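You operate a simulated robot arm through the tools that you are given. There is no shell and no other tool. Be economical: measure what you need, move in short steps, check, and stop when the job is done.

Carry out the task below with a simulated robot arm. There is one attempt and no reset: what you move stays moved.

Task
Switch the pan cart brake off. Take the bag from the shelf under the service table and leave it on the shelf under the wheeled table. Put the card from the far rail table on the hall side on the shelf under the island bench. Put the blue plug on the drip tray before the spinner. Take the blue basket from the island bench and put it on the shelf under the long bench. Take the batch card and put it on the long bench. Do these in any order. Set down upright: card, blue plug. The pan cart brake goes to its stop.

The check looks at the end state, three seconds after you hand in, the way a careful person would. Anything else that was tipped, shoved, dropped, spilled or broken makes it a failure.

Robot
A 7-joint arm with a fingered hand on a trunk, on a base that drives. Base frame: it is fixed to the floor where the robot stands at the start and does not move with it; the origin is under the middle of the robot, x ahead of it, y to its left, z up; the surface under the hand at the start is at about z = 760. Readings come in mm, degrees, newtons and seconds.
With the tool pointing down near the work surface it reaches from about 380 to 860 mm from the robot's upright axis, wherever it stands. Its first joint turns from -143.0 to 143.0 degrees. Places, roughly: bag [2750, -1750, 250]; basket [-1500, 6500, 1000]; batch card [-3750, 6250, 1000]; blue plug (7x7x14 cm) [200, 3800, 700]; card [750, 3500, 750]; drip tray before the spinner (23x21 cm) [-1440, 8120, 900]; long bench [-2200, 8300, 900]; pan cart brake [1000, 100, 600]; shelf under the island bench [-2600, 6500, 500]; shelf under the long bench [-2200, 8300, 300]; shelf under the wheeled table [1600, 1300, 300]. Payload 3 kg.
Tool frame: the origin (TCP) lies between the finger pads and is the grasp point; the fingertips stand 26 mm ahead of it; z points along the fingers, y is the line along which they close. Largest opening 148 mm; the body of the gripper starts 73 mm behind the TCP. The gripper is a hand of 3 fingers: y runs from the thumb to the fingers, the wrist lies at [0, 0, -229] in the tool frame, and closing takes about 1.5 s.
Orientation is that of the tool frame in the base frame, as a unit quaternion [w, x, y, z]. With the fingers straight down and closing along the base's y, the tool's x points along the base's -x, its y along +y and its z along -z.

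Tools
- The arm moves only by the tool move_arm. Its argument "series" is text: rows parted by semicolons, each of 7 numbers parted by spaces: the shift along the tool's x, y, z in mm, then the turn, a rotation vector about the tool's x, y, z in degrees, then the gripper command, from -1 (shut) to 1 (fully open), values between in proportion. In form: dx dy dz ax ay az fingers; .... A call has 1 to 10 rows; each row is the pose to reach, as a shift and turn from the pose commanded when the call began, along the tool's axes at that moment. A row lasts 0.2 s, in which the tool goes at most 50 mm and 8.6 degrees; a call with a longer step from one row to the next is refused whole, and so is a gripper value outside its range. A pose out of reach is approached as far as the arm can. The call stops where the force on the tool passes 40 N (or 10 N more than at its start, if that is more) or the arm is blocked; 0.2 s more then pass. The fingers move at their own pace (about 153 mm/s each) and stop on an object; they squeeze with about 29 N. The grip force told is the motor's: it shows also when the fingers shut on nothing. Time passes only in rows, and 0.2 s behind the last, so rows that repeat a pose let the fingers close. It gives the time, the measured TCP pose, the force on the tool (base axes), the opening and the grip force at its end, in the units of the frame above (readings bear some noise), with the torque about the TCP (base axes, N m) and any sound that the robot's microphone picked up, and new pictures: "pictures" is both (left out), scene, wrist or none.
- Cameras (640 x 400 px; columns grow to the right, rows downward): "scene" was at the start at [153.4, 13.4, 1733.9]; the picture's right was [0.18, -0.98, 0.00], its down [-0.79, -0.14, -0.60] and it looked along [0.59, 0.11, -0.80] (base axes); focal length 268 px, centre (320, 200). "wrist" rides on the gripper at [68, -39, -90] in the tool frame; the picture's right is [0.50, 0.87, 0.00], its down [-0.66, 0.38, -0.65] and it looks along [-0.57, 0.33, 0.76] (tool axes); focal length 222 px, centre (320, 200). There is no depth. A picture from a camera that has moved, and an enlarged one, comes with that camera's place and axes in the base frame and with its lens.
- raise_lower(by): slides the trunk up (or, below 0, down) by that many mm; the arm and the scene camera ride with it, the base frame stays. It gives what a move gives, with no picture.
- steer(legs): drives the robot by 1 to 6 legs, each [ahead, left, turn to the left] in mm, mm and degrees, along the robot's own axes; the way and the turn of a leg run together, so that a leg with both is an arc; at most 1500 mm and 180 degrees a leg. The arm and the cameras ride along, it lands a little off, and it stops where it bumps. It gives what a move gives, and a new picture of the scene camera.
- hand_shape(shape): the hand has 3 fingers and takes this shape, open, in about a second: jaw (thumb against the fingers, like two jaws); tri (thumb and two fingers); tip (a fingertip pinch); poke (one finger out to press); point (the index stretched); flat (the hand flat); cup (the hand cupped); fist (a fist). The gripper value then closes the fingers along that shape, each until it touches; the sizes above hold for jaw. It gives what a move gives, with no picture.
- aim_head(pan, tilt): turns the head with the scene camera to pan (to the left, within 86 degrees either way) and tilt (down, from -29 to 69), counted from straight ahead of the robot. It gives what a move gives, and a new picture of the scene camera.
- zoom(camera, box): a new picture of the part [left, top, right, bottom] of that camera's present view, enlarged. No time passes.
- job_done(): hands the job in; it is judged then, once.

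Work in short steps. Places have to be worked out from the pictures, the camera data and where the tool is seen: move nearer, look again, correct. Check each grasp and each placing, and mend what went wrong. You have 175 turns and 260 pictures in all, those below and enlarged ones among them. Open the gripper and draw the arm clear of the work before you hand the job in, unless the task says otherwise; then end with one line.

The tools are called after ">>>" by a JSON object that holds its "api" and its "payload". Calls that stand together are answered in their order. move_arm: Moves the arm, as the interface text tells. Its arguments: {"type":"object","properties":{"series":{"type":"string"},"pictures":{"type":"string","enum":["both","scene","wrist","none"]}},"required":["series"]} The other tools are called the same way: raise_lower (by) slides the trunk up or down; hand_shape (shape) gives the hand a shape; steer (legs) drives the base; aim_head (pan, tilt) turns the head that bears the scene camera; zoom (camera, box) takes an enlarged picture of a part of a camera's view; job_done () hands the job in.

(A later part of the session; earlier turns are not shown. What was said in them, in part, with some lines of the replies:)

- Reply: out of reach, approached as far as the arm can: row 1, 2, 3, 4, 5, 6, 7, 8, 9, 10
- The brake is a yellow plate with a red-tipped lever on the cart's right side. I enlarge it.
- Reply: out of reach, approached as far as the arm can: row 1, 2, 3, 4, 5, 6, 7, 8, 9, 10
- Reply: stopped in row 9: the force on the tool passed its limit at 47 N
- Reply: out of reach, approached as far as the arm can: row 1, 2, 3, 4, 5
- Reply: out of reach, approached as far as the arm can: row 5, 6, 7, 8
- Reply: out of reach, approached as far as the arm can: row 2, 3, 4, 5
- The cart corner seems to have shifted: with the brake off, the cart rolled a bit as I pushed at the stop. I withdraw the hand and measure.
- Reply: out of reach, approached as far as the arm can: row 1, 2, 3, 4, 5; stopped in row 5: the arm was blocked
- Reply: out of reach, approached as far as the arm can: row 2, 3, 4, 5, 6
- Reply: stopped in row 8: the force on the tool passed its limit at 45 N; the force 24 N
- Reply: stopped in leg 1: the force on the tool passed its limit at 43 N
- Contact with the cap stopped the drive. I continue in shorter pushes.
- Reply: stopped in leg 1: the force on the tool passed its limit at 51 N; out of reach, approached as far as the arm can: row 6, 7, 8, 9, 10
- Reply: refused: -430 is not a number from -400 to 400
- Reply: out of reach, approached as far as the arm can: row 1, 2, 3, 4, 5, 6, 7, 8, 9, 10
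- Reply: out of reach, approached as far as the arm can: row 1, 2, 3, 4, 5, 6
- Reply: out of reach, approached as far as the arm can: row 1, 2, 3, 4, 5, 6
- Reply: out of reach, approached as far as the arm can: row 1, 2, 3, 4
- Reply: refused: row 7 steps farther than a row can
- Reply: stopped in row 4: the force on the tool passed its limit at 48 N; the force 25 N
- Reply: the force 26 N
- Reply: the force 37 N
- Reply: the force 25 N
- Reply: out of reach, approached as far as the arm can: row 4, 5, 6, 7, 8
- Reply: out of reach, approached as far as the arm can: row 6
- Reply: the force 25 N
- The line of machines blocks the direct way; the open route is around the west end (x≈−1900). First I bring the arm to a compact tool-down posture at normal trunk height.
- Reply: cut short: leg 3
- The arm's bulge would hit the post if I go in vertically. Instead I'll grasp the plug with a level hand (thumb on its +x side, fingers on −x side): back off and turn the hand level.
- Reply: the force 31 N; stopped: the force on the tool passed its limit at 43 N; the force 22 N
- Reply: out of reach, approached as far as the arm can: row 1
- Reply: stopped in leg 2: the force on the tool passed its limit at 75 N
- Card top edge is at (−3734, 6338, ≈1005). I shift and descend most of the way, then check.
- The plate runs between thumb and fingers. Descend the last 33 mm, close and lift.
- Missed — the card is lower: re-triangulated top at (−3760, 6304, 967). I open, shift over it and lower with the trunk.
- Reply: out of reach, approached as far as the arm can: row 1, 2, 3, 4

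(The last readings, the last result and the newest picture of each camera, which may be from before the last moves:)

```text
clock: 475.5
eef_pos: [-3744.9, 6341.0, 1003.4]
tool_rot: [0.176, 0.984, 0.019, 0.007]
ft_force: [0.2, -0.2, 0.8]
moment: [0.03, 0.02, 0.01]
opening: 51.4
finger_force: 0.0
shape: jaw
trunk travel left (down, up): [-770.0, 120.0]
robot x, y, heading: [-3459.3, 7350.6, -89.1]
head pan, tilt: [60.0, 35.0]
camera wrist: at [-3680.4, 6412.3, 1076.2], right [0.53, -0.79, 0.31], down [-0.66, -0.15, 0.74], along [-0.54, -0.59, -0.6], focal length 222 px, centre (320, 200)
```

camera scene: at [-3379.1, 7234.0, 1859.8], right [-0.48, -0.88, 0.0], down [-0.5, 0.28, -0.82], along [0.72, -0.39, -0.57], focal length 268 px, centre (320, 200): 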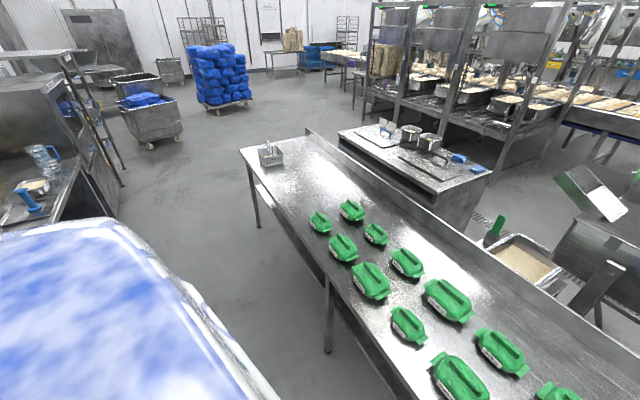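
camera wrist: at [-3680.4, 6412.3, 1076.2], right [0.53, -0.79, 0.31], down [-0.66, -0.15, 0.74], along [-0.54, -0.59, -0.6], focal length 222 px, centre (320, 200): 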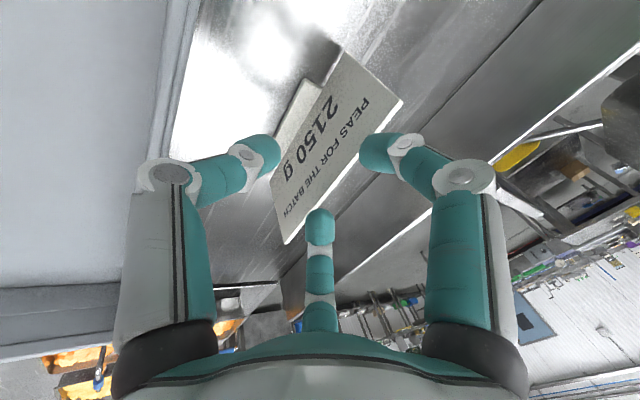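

I'm at the arm's limit, so I use the base: ahead 30, right 13, then lower 34 mm and look.

>>> {"api": "steer", "payload": {"legs": [[30, -13, 0]]}}

>>> {"api": "raise_lower", "payload": {"by": -20}}

>>> {"api": "move_arm", "payload": {"series": "0 0 0 0 0 0 -0.3", "pictures": "wrist"}}

```text
clock: 476.4
eef_pos: [-3758.4, 6310.1, 1002.3]
tool_rot: [0.176, 0.984, 0.019, 0.007]
ft_force: [-0.3, -0.5, -0.6]
moment: [-0.02, -0.01, 0.0]
opening: 51.7
finger_force: 0.0
shape: jaw
trunk travel left (down, up): [-770.0, 120.0]
robot x, y, heading: [-3467.6, 7322.7, -89.1]
head pan, tilt: [60.0, 35.0]
camera scene: at [-3391.6, 7200.5, 1854.5], right [-0.48, -0.88, 0.0], down [-0.5, 0.28, -0.82], along [0.72, -0.39, -0.57], focal length 268 px, centre (320, 200)
```

scene: 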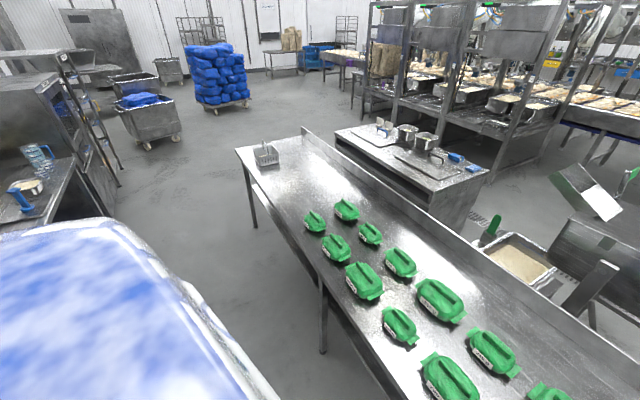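

```text
clock: 477.0
eef_pos: [-3757.3, 6311.8, 984.6]
tool_rot: [0.177, 0.984, 0.019, 0.007]
ft_force: [0.3, 0.7, 0.7]
moment: [-0.01, -0.02, 0.0]
opening: 51.1
finger_force: 0.0
shape: jaw
trunk travel left (down, up): [-750.0, 140.0]
robot x, y, heading: [-3473.7, 7321.6, -88.9]
head pan, tilt: [60.0, 35.0]
```

```text
clock: 477.4
eef_pos: [-3757.4, 6310.0, 984.5]
tool_rot: [0.177, 0.984, 0.018, 0.007]
ft_force: [-0.8, 0.2, -0.6]
moment: [-0.01, 0.01, 0.06]
opening: 51.1
finger_force: 0.0
shape: jaw
trunk travel left (down, up): [-750.0, 140.0]
robot x, y, heading: [-3469.5, 7330.6, -88.8]
head pan, tilt: [60.0, 35.0]
camera wrist: at [-3692.8, 6381.8, 1056.3], right [0.53, -0.79, 0.31], down [-0.66, -0.15, 0.74], along [-0.54, -0.59, -0.6], focal length 222 px, centre (320, 200)
```

wrist: 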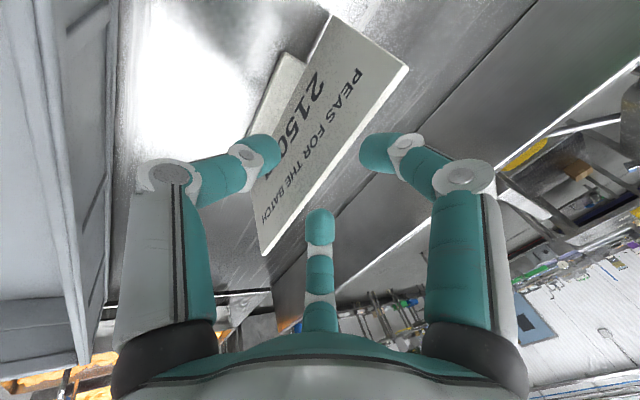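

Aligned with the plate. Lower 20 mm, close, lift.

>>> {"api": "raise_lower", "payload": {"by": -20}}

>>> {"api": "move_arm", "payload": {"series": "0 0 0 0 0 0 -0.6;0 0 0 0 0 0 -0.8;0 0 0 0 0 0 -1;0 0 0 0 0 0 -1;0 0 0 0 0 0 -1", "pictures": "none"}}

>>> {"api": "raise_lower", "payload": {"by": 120}}

>>> {"api": "move_arm", "payload": {"series": "0 0 0 0 0 0 -1", "pictures": "wrist"}}

```text
clock: 478.1
eef_pos: [-3757.2, 6311.2, 963.7]
tool_rot: [0.177, 0.984, 0.019, 0.007]
ft_force: [-0.1, -0.3, 0.3]
moment: [0.01, -0.01, -0.01]
opening: 51.4
finger_force: 0.1
shape: jaw
trunk travel left (down, up): [-730.0, 160.0]
robot x, y, heading: [-3469.0, 7326.8, -88.7]
head pan, tilt: [60.0, 35.0]
```

```text
clock: 479.3
eef_pos: [-3757.2, 6309.6, 964.7]
tool_rot: [0.178, 0.984, 0.019, 0.007]
ft_force: [-0.1, 0.8, 2.9]
moment: [0.04, -0.03, -0.02]
opening: 5.2
finger_force: 29.1
shape: jaw
trunk travel left (down, up): [-730.0, 160.0]
robot x, y, heading: [-3472.0, 7327.2, -88.8]
head pan, tilt: [60.0, 35.0]
```

```text
clock: 480.8
eef_pos: [-3757.5, 6311.9, 1083.5]
tool_rot: [0.177, 0.984, 0.02, 0.007]
ft_force: [-0.1, 0.8, 0.2]
moment: [0.01, 0.02, 0.01]
opening: 4.9
finger_force: 28.5
shape: jaw
trunk travel left (down, up): [-850.0, 40.0]
robot x, y, heading: [-3474.8, 7328.1, -88.9]
head pan, tilt: [60.0, 35.0]
```

```text
clock: 481.2
eef_pos: [-3756.6, 6310.7, 1084.0]
tool_rot: [0.178, 0.984, 0.02, 0.008]
ft_force: [-0.1, -0.4, 0.0]
moment: [-0.01, 0.01, -0.03]
opening: 5.1
finger_force: 28.6
shape: jaw
trunk travel left (down, up): [-850.0, 40.0]
robot x, y, heading: [-3466.0, 7326.6, -88.9]
head pan, tilt: [60.0, 35.0]
camera wrist: at [-3692.9, 6381.6, 1156.0], right [0.53, -0.79, 0.31], down [-0.66, -0.15, 0.74], along [-0.54, -0.59, -0.6], focal length 222 px, centre (320, 200)
```

wrist: 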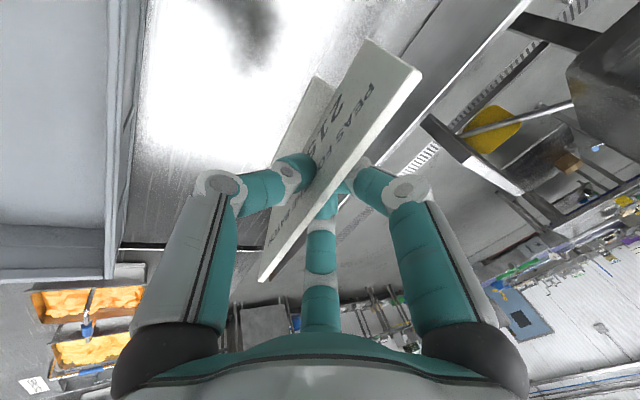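

The batch card is held. I raise fully, turn left toward the long bench (from its west side) and move near a free spot at about (−1680, 8065), left of the drip tray.

>>> {"api": "raise_lower", "payload": {"by": 38}}

>>> {"api": "steer", "payload": {"legs": [[0, 0, 134], [657, -437, 0]]}}

>>> {"api": "aim_head", "payload": {"pan": -15, "tilt": 40}}

```text
clock: 482.0
eef_pos: [-3757.4, 6311.2, 1121.8]
tool_rot: [0.177, 0.984, 0.019, 0.007]
ft_force: [-0.6, -0.2, -0.1]
moment: [-0.01, 0.02, -0.01]
opening: 5.2
finger_force: 29.2
shape: jaw
trunk travel left (down, up): [-888.0, 2.0]
robot x, y, heading: [-3464.8, 7323.8, -89.0]
head pan, tilt: [60.0, 35.0]
```

```text
clock: 491.8
eef_pos: [-1770.6, 7980.6, 1120.6]
tool_rot: [0.063, 0.367, 0.913, 0.166]
ft_force: [0.0, 0.1, -0.7]
moment: [-0.04, 0.02, 0.0]
opening: 4.7
finger_force: 28.9
shape: jaw
trunk travel left (down, up): [-888.0, 2.0]
robot x, y, heading: [-2702.0, 7484.3, 45.0]
head pan, tilt: [60.0, 35.0]
camera scene: at [-2666.9, 7625.6, 1972.7], right [0.97, 0.26, 0.0], down [0.15, -0.55, -0.82], along [-0.21, 0.79, -0.57], focal length 268 px, centre (320, 200)
```

scene: 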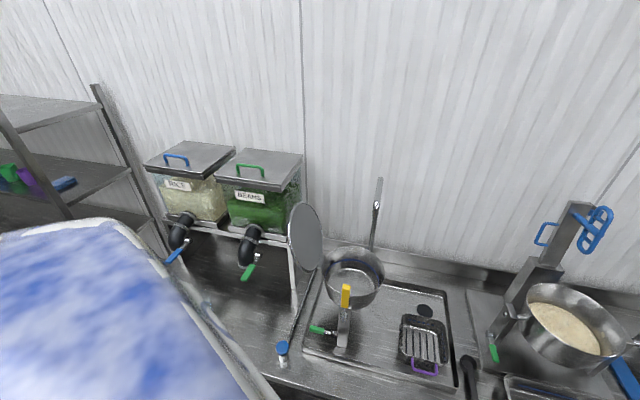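

```text
clock: 493.2
eef_pos: [-1770.7, 7979.6, 1120.9]
tool_rot: [0.063, 0.367, 0.913, 0.165]
ft_force: [-0.7, 0.7, 0.2]
moment: [-0.02, 0.0, 0.01]
opening: 4.8
finger_force: 28.8
shape: jaw
trunk travel left (down, up): [-888.0, 2.0]
robot x, y, heading: [-2699.8, 7482.1, 45.0]
head pan, tilt: [-15.0, 40.0]
camera scene: at [-2571.1, 7583.1, 1965.1], right [0.5, -0.86, 0.0], down [-0.56, -0.32, -0.77], along [0.66, 0.38, -0.64], focal length 268 px, centre (320, 200)
```

scene: 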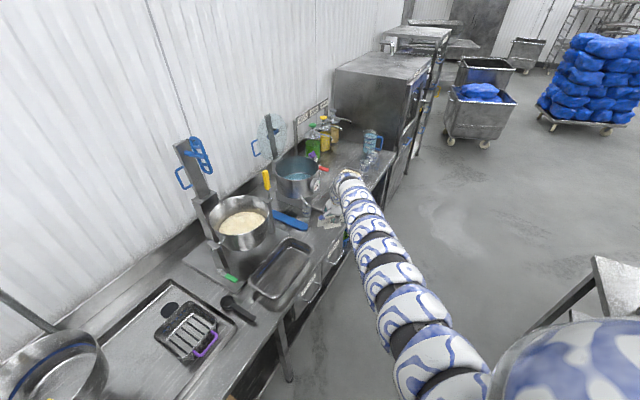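

Zoom on the hand and free area.

>>> {"api": "zoom", "payload": {"camera": "scene", "box": [240, 150, 400, 260]}}

```text
3.64 times, centred on (320, 205) of scene
camera zoom: at [-2571.1, 7583.1, 1965.1], right [0.5, -0.86, 0.0], down [-0.56, -0.32, -0.77], along [0.66, 0.38, -0.64], focal length 973 px, centre (320, 182)
```

zoom: 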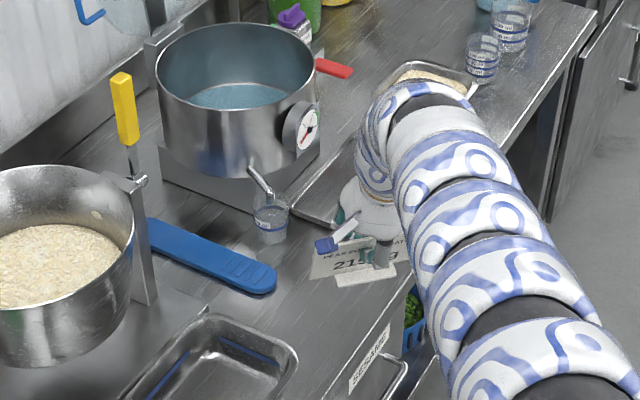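

There's room at about (−1668, 8055). I move there and lower in steps.

>>> {"api": "steer", "payload": {"legs": [[125, -19, 0]]}}

>>> {"api": "raise_lower", "payload": {"by": -70}}

>>> {"api": "raise_lower", "payload": {"by": -15}}

>>> {"api": "raise_lower", "payload": {"by": -10}}

>>> {"api": "zoom", "payload": {"camera": "scene", "box": [240, 150, 400, 260]}}

```text
clock: 494.5
eef_pos: [-1666.2, 8055.6, 1120.6]
tool_rot: [0.062, 0.367, 0.913, 0.166]
ft_force: [0.5, 0.8, -0.3]
moment: [-0.01, 0.04, 0.02]
opening: 5.1
finger_force: 29.2
shape: jaw
trunk travel left (down, up): [-888.0, 2.0]
robot x, y, heading: [-2596.3, 7555.9, 45.1]
head pan, tilt: [-15.0, 40.0]
camera scene: at [-2466.3, 7660.4, 1964.9], right [0.5, -0.87, 0.0], down [-0.56, -0.32, -0.77], along [0.66, 0.38, -0.64], focal length 268 px, centre (320, 200)
```

scene: 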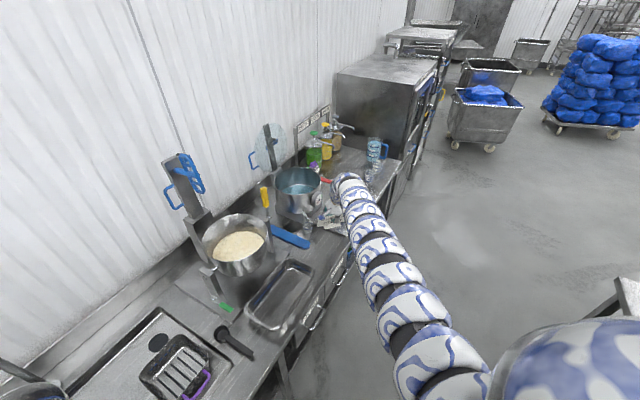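

```text
clock: 495.6
eef_pos: [-1667.1, 8054.2, 1051.9]
tool_rot: [0.063, 0.368, 0.913, 0.167]
ft_force: [0.2, -0.4, -0.2]
moment: [-0.03, -0.01, 0.01]
opening: 5.0
finger_force: 29.4
shape: jaw
trunk travel left (down, up): [-818.0, 72.0]
robot x, y, heading: [-2599.9, 7555.6, 45.0]
head pan, tilt: [-15.0, 40.0]
```

```text
clock: 496.2
eef_pos: [-1667.4, 8055.6, 1036.7]
tool_rot: [0.064, 0.368, 0.913, 0.166]
ft_force: [0.3, 0.1, -0.1]
moment: [-0.01, 0.01, 0.02]
opening: 4.9
finger_force: 29.3
shape: jaw
trunk travel left (down, up): [-803.0, 87.0]
robot x, y, heading: [-2597.5, 7560.3, 45.1]
head pan, tilt: [-15.0, 40.0]
```

```text
clock: 496.8
eef_pos: [-1668.8, 8055.4, 1027.8]
tool_rot: [0.062, 0.367, 0.913, 0.166]
ft_force: [0.6, -0.3, -0.4]
moment: [-0.01, -0.01, -0.02]
opening: 5.1
finger_force: 28.9
shape: jaw
trunk travel left (down, up): [-793.0, 97.0]
robot x, y, heading: [-2600.9, 7558.3, 45.0]
head pan, tilt: [-15.0, 40.0]
```

```text
3.64 times, centred on (320, 205) of scene
camera zoom: at [-2468.8, 7658.7, 1870.1], right [0.5, -0.87, 0.0], down [-0.56, -0.32, -0.77], along [0.66, 0.38, -0.64], focal length 973 px, centre (320, 182)
```

zoom: 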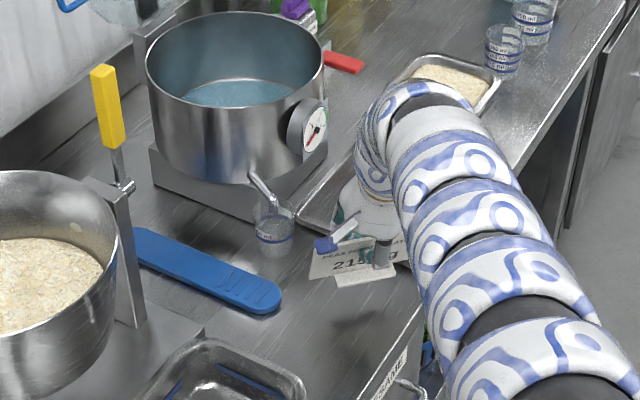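

Clear below. Continue lowering in small steps.

>>> {"api": "raise_lower", "payload": {"by": -8}}

>>> {"api": "raise_lower", "payload": {"by": -8}}

>>> {"api": "raise_lower", "payload": {"by": -6}}

>>> {"api": "raise_lower", "payload": {"by": -6}}

>>> {"api": "raise_lower", "payload": {"by": -5}}

```text
clock: 497.4
eef_pos: [-1668.5, 8054.3, 1018.9]
tool_rot: [0.063, 0.367, 0.913, 0.166]
ft_force: [-0.9, -0.2, -0.5]
moment: [-0.02, 0.04, 0.01]
opening: 5.1
finger_force: 28.8
shape: jaw
trunk travel left (down, up): [-785.0, 105.0]
robot x, y, heading: [-2604.5, 7558.3, 45.3]
head pan, tilt: [-15.0, 40.0]
```

```text
clock: 497.9
eef_pos: [-1668.1, 8055.0, 1010.8]
tool_rot: [0.062, 0.367, 0.913, 0.166]
ft_force: [0.6, -0.5, -0.3]
moment: [0.0, 0.02, -0.03]
opening: 4.9
finger_force: 28.7
shape: jaw
trunk travel left (down, up): [-777.0, 113.0]
robot x, y, heading: [-2597.4, 7558.7, 45.0]
head pan, tilt: [-15.0, 40.0]
```

```text
clock: 498.5
eef_pos: [-1667.4, 8055.1, 1004.6]
tool_rot: [0.063, 0.368, 0.913, 0.165]
ft_force: [0.2, 0.7, 0.1]
moment: [-0.05, 0.02, -0.01]
opening: 4.8
finger_force: 29.0
shape: jaw
trunk travel left (down, up): [-771.0, 119.0]
robot x, y, heading: [-2604.1, 7564.0, 45.0]
head pan, tilt: [-15.0, 40.0]
```

```text
clock: 499.1
eef_pos: [-1669.8, 8055.7, 999.0]
tool_rot: [0.062, 0.368, 0.913, 0.166]
ft_force: [0.3, 0.6, -0.2]
moment: [-0.01, 0.01, -0.03]
opening: 4.9
finger_force: 28.9
shape: jaw
trunk travel left (down, up): [-765.0, 125.0]
robot x, y, heading: [-2597.4, 7558.2, 45.2]
head pan, tilt: [-15.0, 40.0]
```

```text
clock: 499.6
eef_pos: [-1667.9, 8054.5, 994.0]
tool_rot: [0.063, 0.369, 0.913, 0.166]
ft_force: [-0.2, -0.4, 0.7]
moment: [-0.03, 0.02, -0.01]
opening: 4.8
finger_force: 28.8
shape: jaw
trunk travel left (down, up): [-760.0, 130.0]
robot x, y, heading: [-2596.5, 7563.4, 45.3]
head pan, tilt: [-15.0, 40.0]
```

>>> {"api": "raise_lower", "payload": {"by": -5}}

>>> {"api": "raise_lower", "payload": {"by": -4}}

>>> {"api": "raise_lower", "payload": {"by": -4}}

>>> {"api": "raise_lower", "payload": {"by": -4}}

```text
clock: 500.1
eef_pos: [-1668.6, 8055.5, 990.3]
tool_rot: [0.064, 0.368, 0.913, 0.166]
ft_force: [0.5, 1.0, -0.8]
moment: [0.01, -0.01, 0.03]
opening: 5.0
finger_force: 28.9
shape: jaw
trunk travel left (down, up): [-755.0, 135.0]
robot x, y, heading: [-2597.8, 7561.7, 45.0]
head pan, tilt: [-15.0, 40.0]
```

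```text
clock: 500.7
eef_pos: [-1668.4, 8055.2, 986.0]
tool_rot: [0.063, 0.368, 0.913, 0.166]
ft_force: [0.7, -0.8, 0.1]
moment: [0.0, -0.01, -0.05]
opening: 4.8
finger_force: 29.0
shape: jaw
trunk travel left (down, up): [-751.0, 139.0]
robot x, y, heading: [-2600.7, 7559.0, 45.2]
head pan, tilt: [-15.0, 40.0]
```

```text
clock: 501.2
eef_pos: [-1667.1, 8056.1, 984.5]
tool_rot: [0.063, 0.368, 0.912, 0.168]
ft_force: [0.4, -0.8, 14.5]
moment: [0.05, -0.07, -0.01]
opening: 5.0
finger_force: 28.9
shape: jaw
trunk travel left (down, up): [-747.0, 143.0]
robot x, y, heading: [-2601.3, 7557.1, 45.3]
head pan, tilt: [-15.0, 40.0]
```

```text
clock: 501.7
eef_pos: [-1668.0, 8054.8, 980.6]
tool_rot: [0.064, 0.369, 0.912, 0.168]
ft_force: [1.2, 0.9, 29.7]
moment: [0.19, -0.2, -0.01]
opening: 5.4
finger_force: 28.7
shape: jaw
trunk travel left (down, up): [-743.0, 147.0]
robot x, y, heading: [-2595.7, 7557.0, 45.1]
head pan, tilt: [-15.0, 40.0]
```

Contact. I relieve 4 mm, open, and rise off.

>>> {"api": "raise_lower", "payload": {"by": 4}}

>>> {"api": "move_arm", "payload": {"series": "0 0 0 0 0 0 -0.8;0 0 0 0 0 0 -0.6;0 0 0 0 0 0 -0.4;0 0 0 0 0 0 -0.3;0 0 0 0 0 0 -0.3", "pictures": "none"}}

>>> {"api": "raise_lower", "payload": {"by": 120}}

>>> {"api": "zoom", "payload": {"camera": "scene", "box": [240, 150, 400, 260]}}

```text
clock: 502.2
eef_pos: [-1670.5, 8054.2, 982.7]
tool_rot: [0.064, 0.367, 0.913, 0.165]
ft_force: [2.3, 0.4, 16.1]
moment: [0.17, -0.19, 0.03]
opening: 5.4
finger_force: 29.6
shape: jaw
trunk travel left (down, up): [-747.0, 143.0]
robot x, y, heading: [-2602.8, 7560.8, 45.2]
head pan, tilt: [-15.0, 40.0]
```

```text
clock: 503.4
eef_pos: [-1667.8, 8054.7, 979.6]
tool_rot: [0.062, 0.368, 0.913, 0.166]
ft_force: [-0.3, 1.1, 0.5]
moment: [0.02, 0.01, -0.03]
opening: 51.4
finger_force: 0.0
shape: jaw
trunk travel left (down, up): [-747.0, 143.0]
robot x, y, heading: [-2598.7, 7558.6, 45.0]
head pan, tilt: [-15.0, 40.0]
```

```text
clock: 504.9
eef_pos: [-1668.4, 8055.5, 1101.4]
tool_rot: [0.062, 0.367, 0.913, 0.166]
ft_force: [-0.2, 0.2, -0.9]
moment: [0.01, -0.03, -0.01]
opening: 51.4
finger_force: 0.0
shape: jaw
trunk travel left (down, up): [-867.0, 23.0]
robot x, y, heading: [-2596.5, 7559.2, 45.1]
head pan, tilt: [-15.0, 40.0]
```

```text
3.64 times, centred on (320, 205) of scene
camera zoom: at [-2468.3, 7658.8, 1944.1], right [0.5, -0.87, 0.0], down [-0.56, -0.32, -0.77], along [0.66, 0.38, -0.64], focal length 973 px, centre (320, 182)
```

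zoom: 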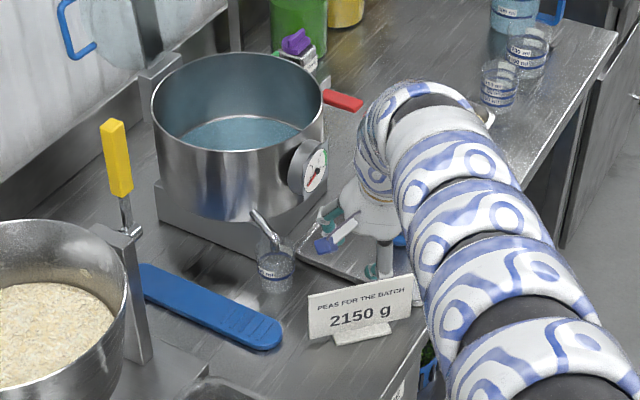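

The batch card stands upright on the long bench. Last: the AIR OFF card. I drive back east and south to the far rail table.

>>> {"api": "steer", "payload": {"legs": [[-300, 0, 0], [0, 0, -45], [1500, 0, 0], [1150, 0, 0], [0, -1150, 0], [0, -1150, 0]]}}

>>> {"api": "move_arm", "payload": {"series": "0 -20 -30 6 0 0 -0.3;0 -45 -60 12 0 0 -0.3;0 -75 -90 18 0 0 -0.3;0 -110 -110 20.5 0 0 -0.3;0 -150 -110 20.5 0 0 -0.3;0 -190 -110 20.5 0 0 -0.3;0 -230 -110 20.5 0 0 -0.3;0 -270 -110 20.5 0 0 -0.3", "pictures": "none"}}

```text
clock: 532.5
eef_pos: [838.5, 4734.8, 1101.4]
tool_rot: [0.122, 0.695, 0.697, 0.127]
ft_force: [-0.4, 0.2, 0.6]
moment: [0.02, 0.0, 0.02]
opening: 51.5
finger_force: 0.0
shape: jaw
trunk travel left (down, up): [-867.0, 23.0]
robot x, y, heading: [-167.5, 5052.3, -0.6]
head pan, tilt: [-15.0, 40.0]
camera scene: at [-4.5, 5031.5, 1944.1], right [-0.27, -0.96, 0.0], down [-0.62, 0.17, -0.77], along [0.74, -0.21, -0.64], focal length 268 px, centre (320, 200)
```

scene: 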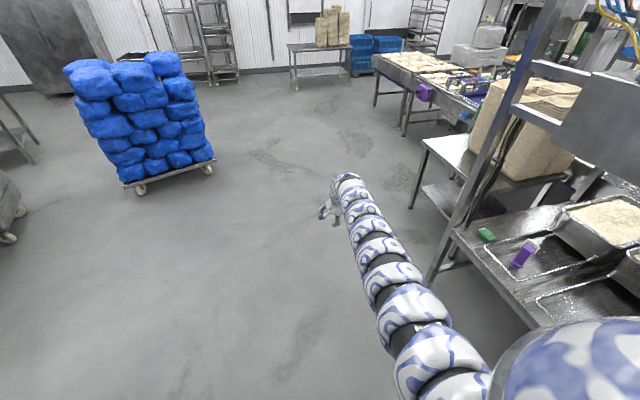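

```text
clock: 534.3
eef_pos: [547.8, 4733.7, 1111.0]
tool_rot: [-0.003, 0.703, 0.711, 0.002]
ft_force: [0.5, -0.3, 0.8]
moment: [0.01, 0.0, -0.02]
opening: 51.6
finger_force: 0.1
shape: jaw
trunk travel left (down, up): [-867.0, 23.0]
robot x, y, heading: [-169.9, 5055.9, -0.7]
head pan, tilt: [-15.0, 40.0]
```

Now tool-down. I lean the hand 45° sideways about its closing axis, and lower the trunk.

>>> {"api": "move_arm", "payload": {"series": "0 0 0 0 7.5 0 -0.3;0 0 0 0 15 0 -0.3;0 0 0 0 22.5 0 -0.3;0 0 0 0 30 0 -0.3;0 0 0 0 37.5 0 -0.3;0 0 0 0 45 0 -0.3;0 0 0 0 45 0 -0.3", "pictures": "none"}}

>>> {"api": "raise_lower", "payload": {"by": -200}}

```text
clock: 535.9
eef_pos: [546.8, 4731.7, 1110.6]
tool_rot: [-0.275, 0.65, 0.654, 0.273]
ft_force: [0.3, 0.3, -0.1]
moment: [-0.05, 0.0, 0.01]
opening: 51.6
finger_force: 0.0
shape: jaw
trunk travel left (down, up): [-867.0, 23.0]
robot x, y, heading: [-164.3, 5055.8, -0.5]
head pan, tilt: [-15.0, 40.0]
```

```text
clock: 538.0
eef_pos: [547.0, 4732.3, 910.3]
tool_rot: [-0.274, 0.65, 0.655, 0.272]
ft_force: [0.3, 0.0, 0.8]
moment: [0.01, 0.03, 0.02]
opening: 51.6
finger_force: 0.1
shape: jaw
trunk travel left (down, up): [-667.0, 223.0]
robot x, y, heading: [-163.6, 5056.0, -0.4]
head pan, tilt: [-15.0, 40.0]
```

Works. I turn to face the rail table, move across, extend the hand a bit, and look down at the card.

>>> {"api": "move_arm", "payload": {"series": "0 25 0 0 0 0 -0.3;0 50 0 0 0 0 -0.3;0 70 0 0 0 0 -0.3;0 70 0 0 0 0 -0.3", "pictures": "none"}}

>>> {"api": "steer", "payload": {"legs": [[0, 0, -89.6], [0, 1120, 0], [640, 0, 0]]}}

>>> {"api": "move_arm", "payload": {"series": "0 0 0 0 0 0 -0.3", "pictures": "wrist"}}

```text
clock: 539.0
eef_pos: [617.2, 4734.0, 909.9]
tool_rot: [-0.275, 0.649, 0.655, 0.272]
ft_force: [0.3, -0.1, 0.2]
moment: [-0.01, -0.03, -0.01]
opening: 51.7
finger_force: 0.0
shape: jaw
trunk travel left (down, up): [-667.0, 223.0]
robot x, y, heading: [-169.3, 5057.6, -0.5]
head pan, tilt: [-15.0, 40.0]
```

```text
clock: 551.8
eef_pos: [626.1, 3626.3, 910.4]
tool_rot: [-0.001, 0.923, 0.002, 0.386]
ft_force: [-0.4, 0.1, -0.1]
moment: [0.01, -0.03, -0.01]
opening: 51.6
finger_force: 0.0
shape: jaw
trunk travel left (down, up): [-667.0, 223.0]
robot x, y, heading: [949.9, 4408.9, -91.0]
head pan, tilt: [-15.0, 40.0]
camera scene: at [926.7, 4246.7, 1744.1], right [-0.96, 0.27, 0.0], down [0.18, 0.62, -0.77], along [-0.21, -0.74, -0.64], focal length 268 px, centre (320, 200)
```

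scene: 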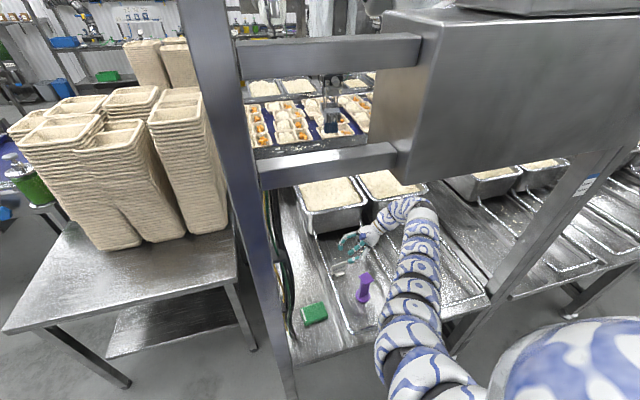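

```text
clock: 552.2
eef_pos: [625.5, 3626.3, 911.1]
tool_rot: [-0.002, 0.923, 0.003, 0.385]
ft_force: [0.3, 0.8, -0.1]
moment: [-0.01, -0.01, 0.01]
opening: 51.9
finger_force: 0.0
shape: jaw
trunk travel left (down, up): [-667.0, 223.0]
robot x, y, heading: [953.1, 4410.4, -90.8]
head pan, tilt: [-15.0, 40.0]
camera wrist: at [608.9, 3665.4, 1023.0], right [0.35, -0.86, 0.36], down [-0.92, -0.38, -0.01], along [0.14, -0.33, -0.93], focal length 222 px, centre (320, 200)
```

wrist: 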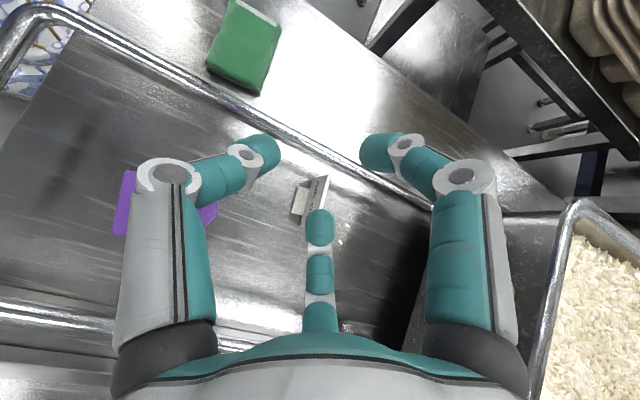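

Card seen exactly: plate along x at y≈3580, x 599–676, top ≈773. I advance 46 mm, lower to just above, and check.

>>> {"api": "steer", "payload": {"legs": [[46, 1, 0]]}}

>>> {"api": "raise_lower", "payload": {"by": -112}}

>>> {"api": "move_arm", "payload": {"series": "0 0 0 0 0 0 -0.3", "pictures": "wrist"}}

```text
clock: 553.1
eef_pos: [626.2, 3580.4, 909.9]
tool_rot: [-0.002, 0.922, 0.002, 0.386]
ft_force: [-0.2, 0.2, -0.1]
moment: [0.02, 0.01, 0.0]
opening: 52.0
finger_force: 0.0
shape: jaw
trunk travel left (down, up): [-667.0, 223.0]
robot x, y, heading: [949.5, 4364.2, -90.7]
head pan, tilt: [-15.0, 40.0]
camera scene: at [927.0, 4200.0, 1744.0], right [-0.96, 0.27, 0.0], down [0.18, 0.62, -0.77], along [-0.21, -0.74, -0.64], focal length 268 px, centre (320, 200)
```

scene: 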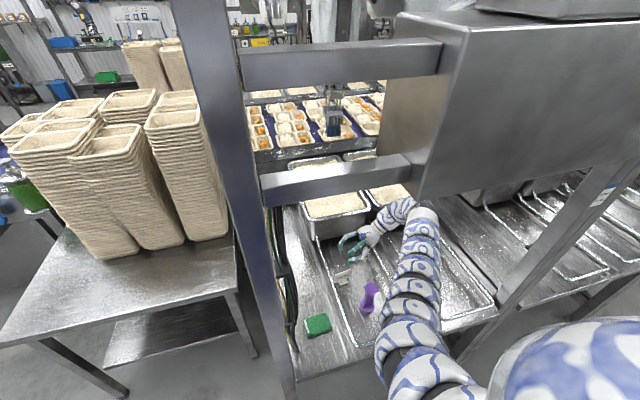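

```text
clock: 554.5
eef_pos: [626.0, 3580.7, 798.4]
tool_rot: [-0.001, 0.923, 0.002, 0.386]
ft_force: [-0.1, 0.8, -0.2]
moment: [0.01, 0.0, -0.01]
opening: 51.7
finger_force: 0.1
shape: jaw
trunk travel left (down, up): [-555.0, 335.0]
robot x, y, heading: [952.0, 4366.3, -91.0]
head pan, tilt: [-15.0, 40.0]
```

```text
clock: 554.9
eef_pos: [626.0, 3579.4, 799.2]
tool_rot: [-0.001, 0.923, 0.002, 0.386]
ft_force: [0.4, -0.3, 0.9]
moment: [0.01, -0.02, 0.0]
opening: 52.0
finger_force: 0.0
shape: jaw
trunk travel left (down, up): [-555.0, 335.0]
robot x, y, heading: [946.8, 4365.3, -90.7]
head pan, tilt: [-15.0, 40.0]
camera wrist: at [609.3, 3619.6, 911.0], right [0.35, -0.86, 0.36], down [-0.92, -0.38, -0.01], along [0.14, -0.33, -0.93], focal length 222 px, centre (320, 200)
```

wrist: 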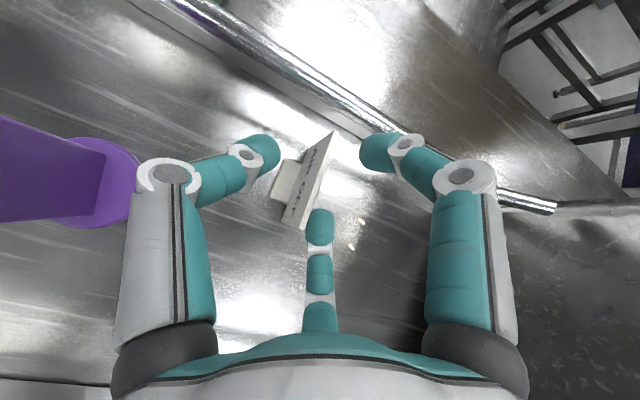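

Well aligned. Lower 34 mm, close, and lift.

>>> {"api": "raise_lower", "payload": {"by": -34}}

>>> {"api": "move_arm", "payload": {"series": "0 0 0 0 0 0 -0.6;0 0 0 0 0 0 -0.8;0 0 0 0 0 0 -1;0 0 0 0 0 0 -1;0 0 0 0 0 0 -1", "pictures": "none"}}

>>> {"api": "raise_lower", "payload": {"by": 150}}

>>> {"api": "move_arm", "payload": {"series": "0 0 0 0 0 0 -1", "pictures": "wrist"}}

```text
clock: 555.7
eef_pos: [626.4, 3580.1, 765.7]
tool_rot: [0.0, 0.923, 0.001, 0.386]
ft_force: [0.4, -0.4, -0.5]
moment: [0.0, 0.03, 0.0]
opening: 51.6
finger_force: 0.1
shape: jaw
trunk travel left (down, up): [-521.0, 369.0]
robot x, y, heading: [952.0, 4364.2, -90.9]
head pan, tilt: [-15.0, 40.0]
```

```text
clock: 556.9
eef_pos: [625.6, 3580.2, 765.1]
tool_rot: [0.0, 0.922, 0.001, 0.386]
ft_force: [-0.1, 0.3, 0.3]
moment: [-0.03, 0.01, 0.01]
opening: 4.2
finger_force: 29.3
shape: jaw
trunk travel left (down, up): [-521.0, 369.0]
robot x, y, heading: [952.1, 4365.5, -91.0]
head pan, tilt: [-15.0, 40.0]
```

```text
clock: 558.6
eef_pos: [626.1, 3580.1, 914.3]
tool_rot: [0.0, 0.922, 0.001, 0.386]
ft_force: [-0.2, 0.7, 0.5]
moment: [0.01, 0.02, -0.03]
opening: 4.4
finger_force: 28.6
shape: jaw
trunk travel left (down, up): [-671.0, 219.0]
robot x, y, heading: [950.4, 4362.7, -90.9]
head pan, tilt: [-15.0, 40.0]
```

```text
clock: 559.0
eef_pos: [624.9, 3580.7, 915.5]
tool_rot: [0.0, 0.923, 0.001, 0.385]
ft_force: [0.5, -0.7, -0.4]
moment: [0.01, -0.01, -0.02]
opening: 4.3
finger_force: 28.8
shape: jaw
trunk travel left (down, up): [-671.0, 219.0]
robot x, y, heading: [952.5, 4367.1, -90.7]
head pan, tilt: [-15.0, 40.0]
camera wrist: at [609.2, 3619.6, 1026.9], right [0.35, -0.86, 0.36], down [-0.92, -0.38, -0.01], along [0.14, -0.33, -0.93], focal length 222 px, centre (320, 200)
```

wrist: 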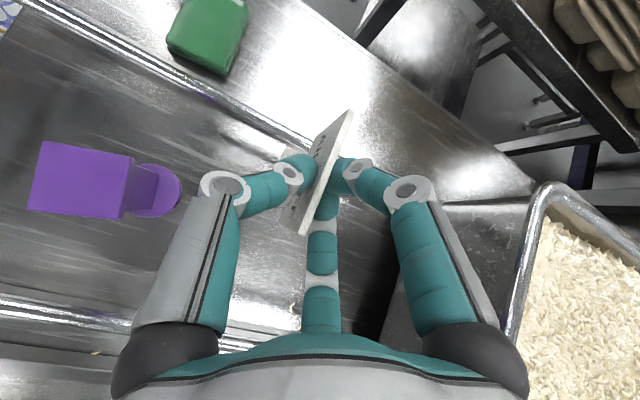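

Card held upright. I back out and swing the hand 90° about the vertical so it points forward-down, with the card's plane along the arm.

>>> {"api": "steer", "payload": {"legs": [[-700, 0, 0]]}}

>>> {"api": "move_arm", "payload": {"series": "4 20 -4 -6 0 6 -1;8 40 -8 -12 0 12 -1;12 60 -12 -18 0 18 -1;16 80 -16 -24 0 24 -1;20 100 -20 -30 0 30 -1;24 120 -24 -36 0 36 -1;28 140 -28 -42 0 42 -1;32 160 -32 -48 0 48 -1;36 180 -36 -54 0 54 -1;40 200 -40 -60 0 60 -1", "pictures": "none"}}

>>> {"api": "move_arm", "payload": {"series": "0 0 0 -2.5 0 2.5 -1;0 0 0 -2.5 0 2.5 -1", "pictures": "wrist"}}

```text
clock: 562.9
eef_pos: [638.4, 4287.7, 916.5]
tool_rot: [-0.001, 0.922, 0.003, 0.386]
ft_force: [-0.1, -0.3, 0.7]
moment: [-0.03, 0.02, -0.02]
opening: 4.3
finger_force: 29.1
shape: jaw
trunk travel left (down, up): [-671.0, 219.0]
robot x, y, heading: [962.5, 5070.7, -90.8]
head pan, tilt: [-15.0, 40.0]
camera scene: at [937.0, 4909.5, 1748.2], right [-0.96, 0.27, 0.0], down [0.17, 0.62, -0.77], along [-0.21, -0.74, -0.64], focal length 268 px, centre (320, 200)
```

scene: 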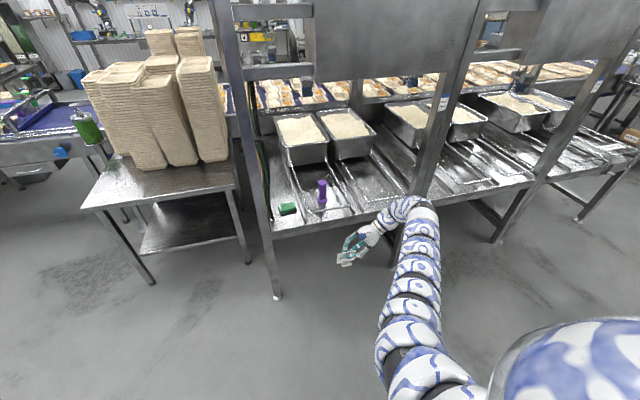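

```text
clock: 565.1
eef_pos: [640.3, 4085.7, 972.6]
tool_rot: [0.255, 0.683, -0.622, 0.285]
ft_force: [0.1, 0.1, -0.4]
moment: [0.02, 0.01, -0.03]
opening: 4.5
finger_force: 29.6
shape: jaw
trunk travel left (down, up): [-671.0, 219.0]
robot x, y, heading: [961.1, 5069.4, -90.6]
head pan, tilt: [-15.0, 40.0]
```

```text
clock: 565.7
eef_pos: [639.1, 4086.9, 972.3]
tool_rot: [0.263, 0.664, -0.642, 0.279]
ft_force: [0.6, -0.1, 0.5]
moment: [-0.05, 0.0, -0.01]
opening: 4.3
finger_force: 28.8
shape: jaw
trunk travel left (down, up): [-671.0, 219.0]
robot x, y, heading: [957.9, 5073.2, -90.6]
head pan, tilt: [-15.0, 40.0]
camera wrist: at [676.7, 4104.8, 1083.9], right [-0.86, -0.38, 0.35], down [-0.41, 0.91, 0.0], along [-0.32, -0.15, -0.94], focal length 222 px, centre (320, 200)
```

wrist: 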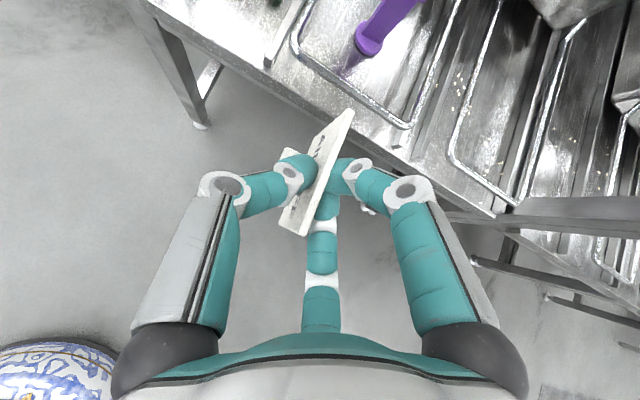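

The card stays upright and the arm reaches. I drive around to the island bench's east end, facing west, stopping 150 mm short, and lower the trunk.

>>> {"api": "steer", "payload": {"legs": [[0, 0, -89.4], [0, -1093, 0], [950, 0, 0]]}}

>>> {"api": "raise_lower", "payload": {"by": -350}}

>>> {"api": "aim_head", "payload": {"pan": -10, "tilt": 25}}

>>> {"api": "zoom", "payload": {"camera": "scene", "box": [240, 130, 480, 330]}}

```text
clock: 579.7
eef_pos: [-1001.8, 6436.5, 970.8]
tool_rot: [-0.382, -0.034, 0.923, -0.019]
ft_force: [-0.5, 0.0, -0.1]
moment: [0.0, 0.01, 0.02]
opening: 3.8
finger_force: 29.3
shape: jaw
trunk travel left (down, up): [-671.0, 219.0]
robot x, y, heading: [-5.3, 6155.7, -178.5]
head pan, tilt: [-15.0, 40.0]
camera scene: at [-168.7, 6173.2, 1748.1], right [0.23, 0.97, 0.0], down [0.63, -0.15, -0.77], along [-0.75, 0.18, -0.64], focal length 268 px, centre (320, 200)
```

scene: 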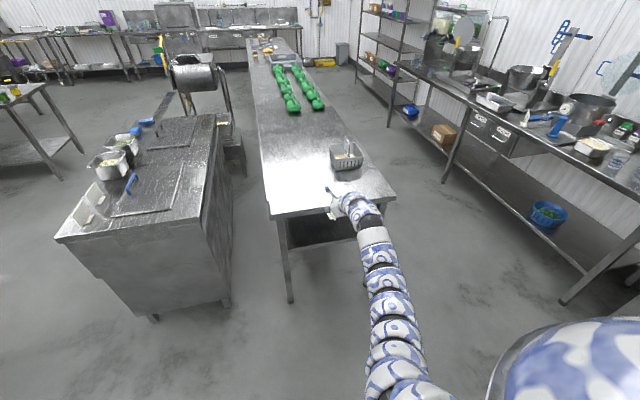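

```text
clock: 583.2
eef_pos: [-1001.7, 6436.4, 620.8]
tool_rot: [-0.382, -0.033, 0.923, -0.017]
ft_force: [-0.5, 0.2, -0.3]
moment: [-0.03, -0.02, 0.0]
opening: 4.1
finger_force: 28.8
shape: jaw
trunk travel left (down, up): [-321.0, 569.0]
robot x, y, heading: [-5.8, 6156.8, -178.0]
head pan, tilt: [-15.0, 40.0]
```

```text
clock: 583.9
eef_pos: [-1002.2, 6436.7, 622.2]
tool_rot: [-0.382, -0.033, 0.923, -0.018]
ft_force: [-0.1, 0.2, 0.3]
moment: [0.02, -0.01, 0.01]
opening: 4.2
finger_force: 28.7
shape: jaw
trunk travel left (down, up): [-321.0, 569.0]
robot x, y, heading: [-7.8, 6156.9, -178.5]
head pan, tilt: [-10.0, 25.0]
camera scene: at [-176.7, 6166.9, 1421.4], right [0.14, 0.99, 0.0], down [0.42, -0.06, -0.91], along [-0.9, 0.13, -0.42], focal length 268 px, centre (320, 200)
```

scene: 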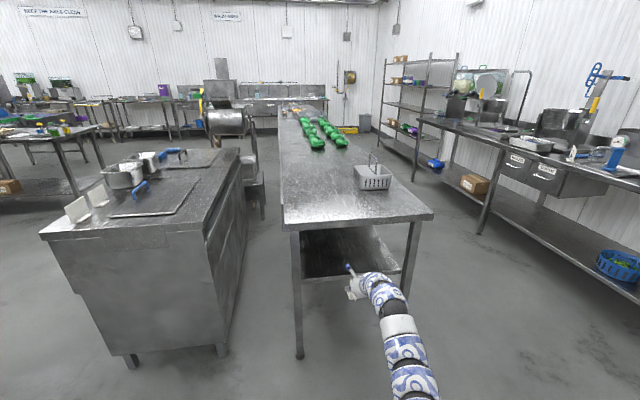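

```text
2.00 times, centred on (360, 230) of scene
camera zoom: at [-176.7, 6166.9, 1421.4], right [0.14, 0.99, 0.0], down [0.42, -0.06, -0.91], along [-0.9, 0.13, -0.42], focal length 535 px, centre (240, 140)
```

zoom: 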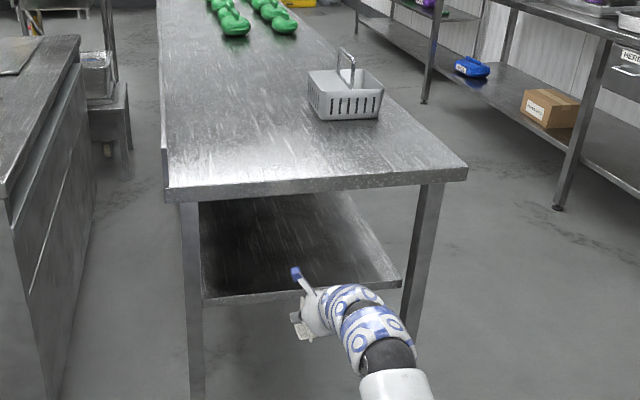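

Shelf edge at x≈−1205, z≈505; bench lip bottom ≈836. I lower 18 mm and advance 273 mm so the card is over the shelf.

>>> {"api": "raise_lower", "payload": {"by": -18}}

>>> {"api": "steer", "payload": {"legs": [[273, -15, 0]]}}

>>> {"api": "zoom", "payload": {"camera": "scene", "box": [260, 160, 460, 320]}}

```text
clock: 584.6
eef_pos: [-1001.8, 6436.2, 603.6]
tool_rot: [-0.382, -0.034, 0.923, -0.018]
ft_force: [0.0, -0.2, -0.1]
moment: [-0.01, -0.01, -0.02]
opening: 4.1
finger_force: 28.8
shape: jaw
trunk travel left (down, up): [-303.0, 587.0]
robot x, y, heading: [-4.1, 6152.7, -178.3]
head pan, tilt: [-10.0, 25.0]
```

```text
clock: 586.5
eef_pos: [-1276.6, 6445.6, 604.2]
tool_rot: [-0.382, -0.033, 0.924, -0.018]
ft_force: [0.2, 0.3, -0.5]
moment: [0.03, -0.02, -0.03]
opening: 4.1
finger_force: 29.4
shape: jaw
trunk travel left (down, up): [-303.0, 587.0]
robot x, y, heading: [-282.8, 6160.4, -178.3]
head pan, tilt: [-10.0, 25.0]
camera scene: at [-450.8, 6174.5, 1403.5], right [0.15, 0.99, 0.0], down [0.42, -0.06, -0.91], along [-0.9, 0.13, -0.42], focal length 268 px, centre (320, 200)
```

scene: 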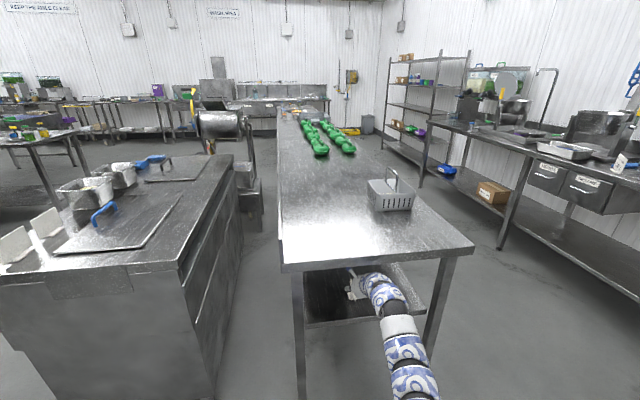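

```text
2.50 times, centred on (360, 240) of scene
camera zoom: at [-450.8, 6174.5, 1403.5], right [0.15, 0.99, 0.0], down [0.42, -0.06, -0.91], along [-0.9, 0.13, -0.42], focal length 669 px, centre (220, 100)
```

zoom: 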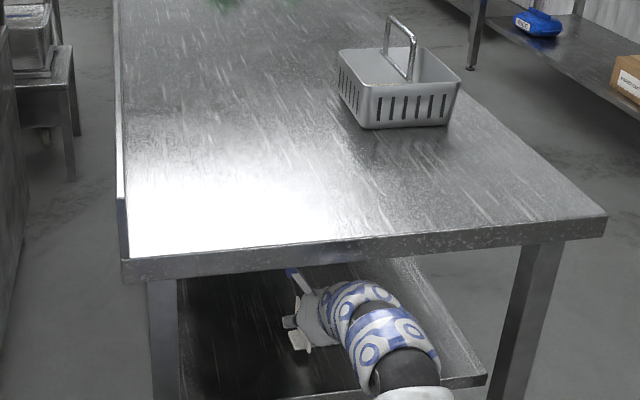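

The card is over the shelf, inside the edge. Lower in steps to contact.

>>> {"api": "raise_lower", "payload": {"by": -15}}

>>> {"api": "raise_lower", "payload": {"by": -6}}

>>> {"api": "raise_lower", "payload": {"by": -4}}

>>> {"api": "raise_lower", "payload": {"by": -4}}

>>> {"api": "raise_lower", "payload": {"by": -4}}

```text
clock: 587.1
eef_pos: [-1275.4, 6445.8, 588.3]
tool_rot: [-0.382, -0.033, 0.923, -0.018]
ft_force: [0.6, 0.6, -0.6]
moment: [0.0, -0.02, 0.03]
opening: 3.9
finger_force: 29.5
shape: jaw
trunk travel left (down, up): [-288.0, 602.0]
robot x, y, heading: [-277.8, 6162.9, -178.4]
head pan, tilt: [-10.0, 25.0]
```

```text
clock: 587.7
eef_pos: [-1276.4, 6446.3, 584.7]
tool_rot: [-0.383, -0.033, 0.923, -0.018]
ft_force: [-0.1, 0.6, 5.5]
moment: [-0.01, 0.07, 0.0]
opening: 4.1
finger_force: 28.5
shape: jaw
trunk travel left (down, up): [-282.0, 608.0]
robot x, y, heading: [-276.4, 6162.8, -178.4]
head pan, tilt: [-10.0, 25.0]
```

```text
clock: 588.2
eef_pos: [-1275.0, 6446.6, 582.7]
tool_rot: [-0.385, -0.033, 0.922, -0.017]
ft_force: [-0.3, 1.6, 22.0]
moment: [-0.07, 0.32, -0.07]
opening: 4.3
finger_force: 28.4
shape: jaw
trunk travel left (down, up): [-278.0, 612.0]
robot x, y, heading: [-281.4, 6165.8, -178.5]
head pan, tilt: [-10.0, 25.0]
```

```text
clock: 588.8
eef_pos: [-1274.2, 6445.1, 582.1]
tool_rot: [-0.387, -0.033, 0.921, -0.017]
ft_force: [-1.1, 2.1, 39.3]
moment: [-0.15, 0.55, -0.07]
opening: 4.9
finger_force: 29.2
shape: jaw
trunk travel left (down, up): [-274.0, 616.0]
robot x, y, heading: [-280.7, 6164.1, -178.4]
head pan, tilt: [-10.0, 25.0]
```

```text
clock: 589.3
eef_pos: [-1275.7, 6444.2, 575.4]
tool_rot: [-0.385, -0.033, 0.922, -0.018]
ft_force: [-0.1, -0.4, 42.4]
moment: [-0.21, 0.56, -0.15]
opening: 5.4
finger_force: 28.8
shape: jaw
trunk travel left (down, up): [-270.0, 620.0]
robot x, y, heading: [-280.3, 6165.0, -178.3]
head pan, tilt: [-10.0, 25.0]
```

Contact was at 585; I pressed a little too far, so I relieve 8 mm, then open and check before withdrawing.

>>> {"api": "raise_lower", "payload": {"by": 8}}

>>> {"api": "move_arm", "payload": {"series": "0 0 0 0 0 0 -0.85;0 0 0 0 0 0 -0.7;0 0 0 0 0 0 -0.5;0 0 0 0 0 0 -0.3;0 0 0 0 0 0 -0.3", "pictures": "wrist"}}

```text
clock: 589.9
eef_pos: [-1274.6, 6444.1, 577.6]
tool_rot: [-0.381, -0.034, 0.924, -0.018]
ft_force: [-4.2, -1.4, 14.7]
moment: [-0.11, 0.19, -0.08]
opening: 5.5
finger_force: 28.6
shape: jaw
trunk travel left (down, up): [-278.0, 612.0]
robot x, y, heading: [-277.4, 6161.2, -178.1]
head pan, tilt: [-10.0, 25.0]
```

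```text
clock: 591.0
eef_pos: [-1273.7, 6444.9, 577.7]
tool_rot: [-0.382, -0.033, 0.923, -0.018]
ft_force: [0.5, -0.1, 0.7]
moment: [0.01, -0.01, 0.01]
opening: 51.6
finger_force: 0.1
shape: jaw
trunk travel left (down, up): [-278.0, 612.0]
robot x, y, heading: [-280.7, 6161.4, -178.2]
head pan, tilt: [-10.0, 25.0]
camera wrist: at [-1256.7, 6409.0, 690.8], right [-0.42, 0.84, 0.35], down [0.89, 0.45, 0.0], along [-0.16, 0.31, -0.94], focal length 222 px, centre (320, 200)
```

wrist: 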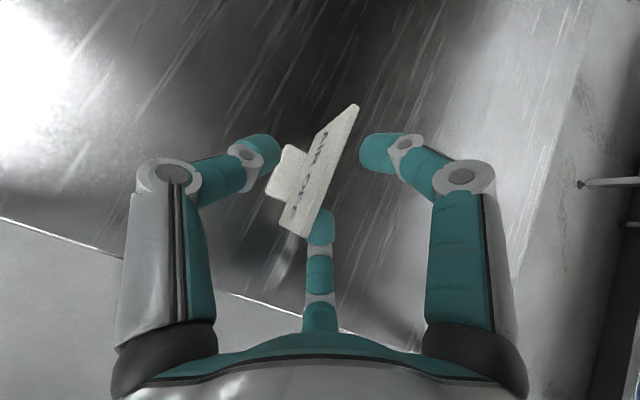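

The card stands upright on the shelf. I withdraw along the tool axis and back off.

>>> {"api": "move_arm", "payload": {"series": "0 0 -15 0 0 0 -0.3;0 0 -30 0 0 0 -0.3;0 0 -50 0 0 0 -0.3;0 0 -75 0 0 0 -0.3", "pictures": "none"}}

>>> {"api": "steer", "payload": {"legs": [[-400, 0, 0]]}}

>>> {"api": "zoom", "payload": {"camera": "scene", "box": [240, 150, 480, 300]}}

```text
clock: 592.0
eef_pos: [-1223.2, 6449.6, 631.5]
tool_rot: [-0.382, -0.034, 0.923, -0.017]
ft_force: [0.4, 0.1, -0.4]
moment: [0.01, 0.0, 0.01]
opening: 51.5
finger_force: 0.0
shape: jaw
trunk travel left (down, up): [-278.0, 612.0]
robot x, y, heading: [-275.1, 6166.0, -178.3]
head pan, tilt: [-10.0, 25.0]
```

```text
clock: 594.5
eef_pos: [-824.6, 6461.9, 631.8]
tool_rot: [-0.383, -0.033, 0.923, -0.017]
ft_force: [0.7, 0.5, 0.1]
moment: [-0.03, 0.02, 0.01]
opening: 51.4
finger_force: 0.1
shape: jaw
trunk travel left (down, up): [-278.0, 612.0]
robot x, y, heading: [122.1, 6174.5, -178.2]
head pan, tilt: [-10.0, 25.0]
camera scene: at [-51.8, 6185.5, 1378.5], right [0.15, 0.99, 0.0], down [0.42, -0.06, -0.91], along [-0.9, 0.13, -0.42], focal length 268 px, centre (320, 200)
```

scene: 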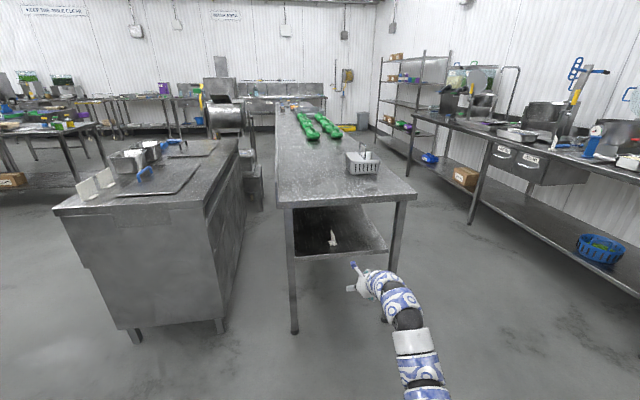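

```text
2.67 times, centred on (360, 225) of scene
camera zoom: at [-51.8, 6185.5, 1378.5], right [0.15, 0.99, 0.0], down [0.42, -0.06, -0.91], along [-0.9, 0.13, -0.42], focal length 713 px, centre (213, 133)
```

zoom: 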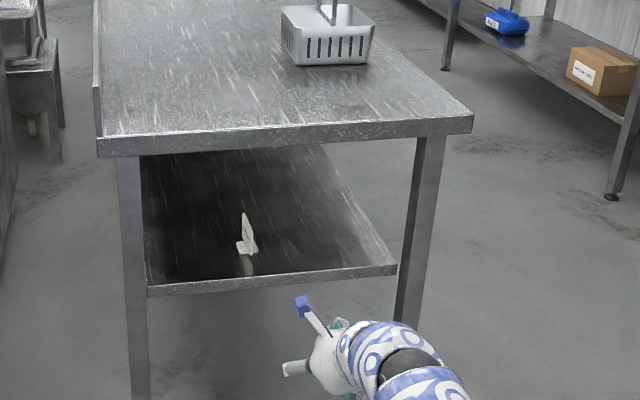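

The card stands upright on the island shelf; all six jobs are done. I open the hand fully with the arm clear, then hand in.

>>> {"api": "move_arm", "payload": {"series": "0 0 0 0 0 0 0.3;0 0 0 0 0 0 1;0 0 0 0 0 0 1;0 0 0 0 0 0 1", "pictures": "none"}}

>>> {"api": "job_done", "payload": {}}

```text
clock: 595.5
eef_pos: [-823.4, 6460.9, 631.1]
tool_rot: [-0.383, -0.033, 0.923, -0.018]
ft_force: [-0.2, -0.3, 0.2]
moment: [-0.04, 0.02, -0.03]
opening: 148.0
finger_force: 0.1
shape: jaw
trunk travel left (down, up): [-278.0, 612.0]
robot x, y, heading: [120.0, 6173.7, -178.3]
head pan, tilt: [-10.0, 25.0]
```

```text
The job is handed in.
```

All six tasks are done and handed in; two mishaps along the way: the pan cart rolled about 60 mm when its brake came off (I pushed it back to within a few mm), and the basket bumped the long bench's shelf edge on the first try (no peas seen spilled).
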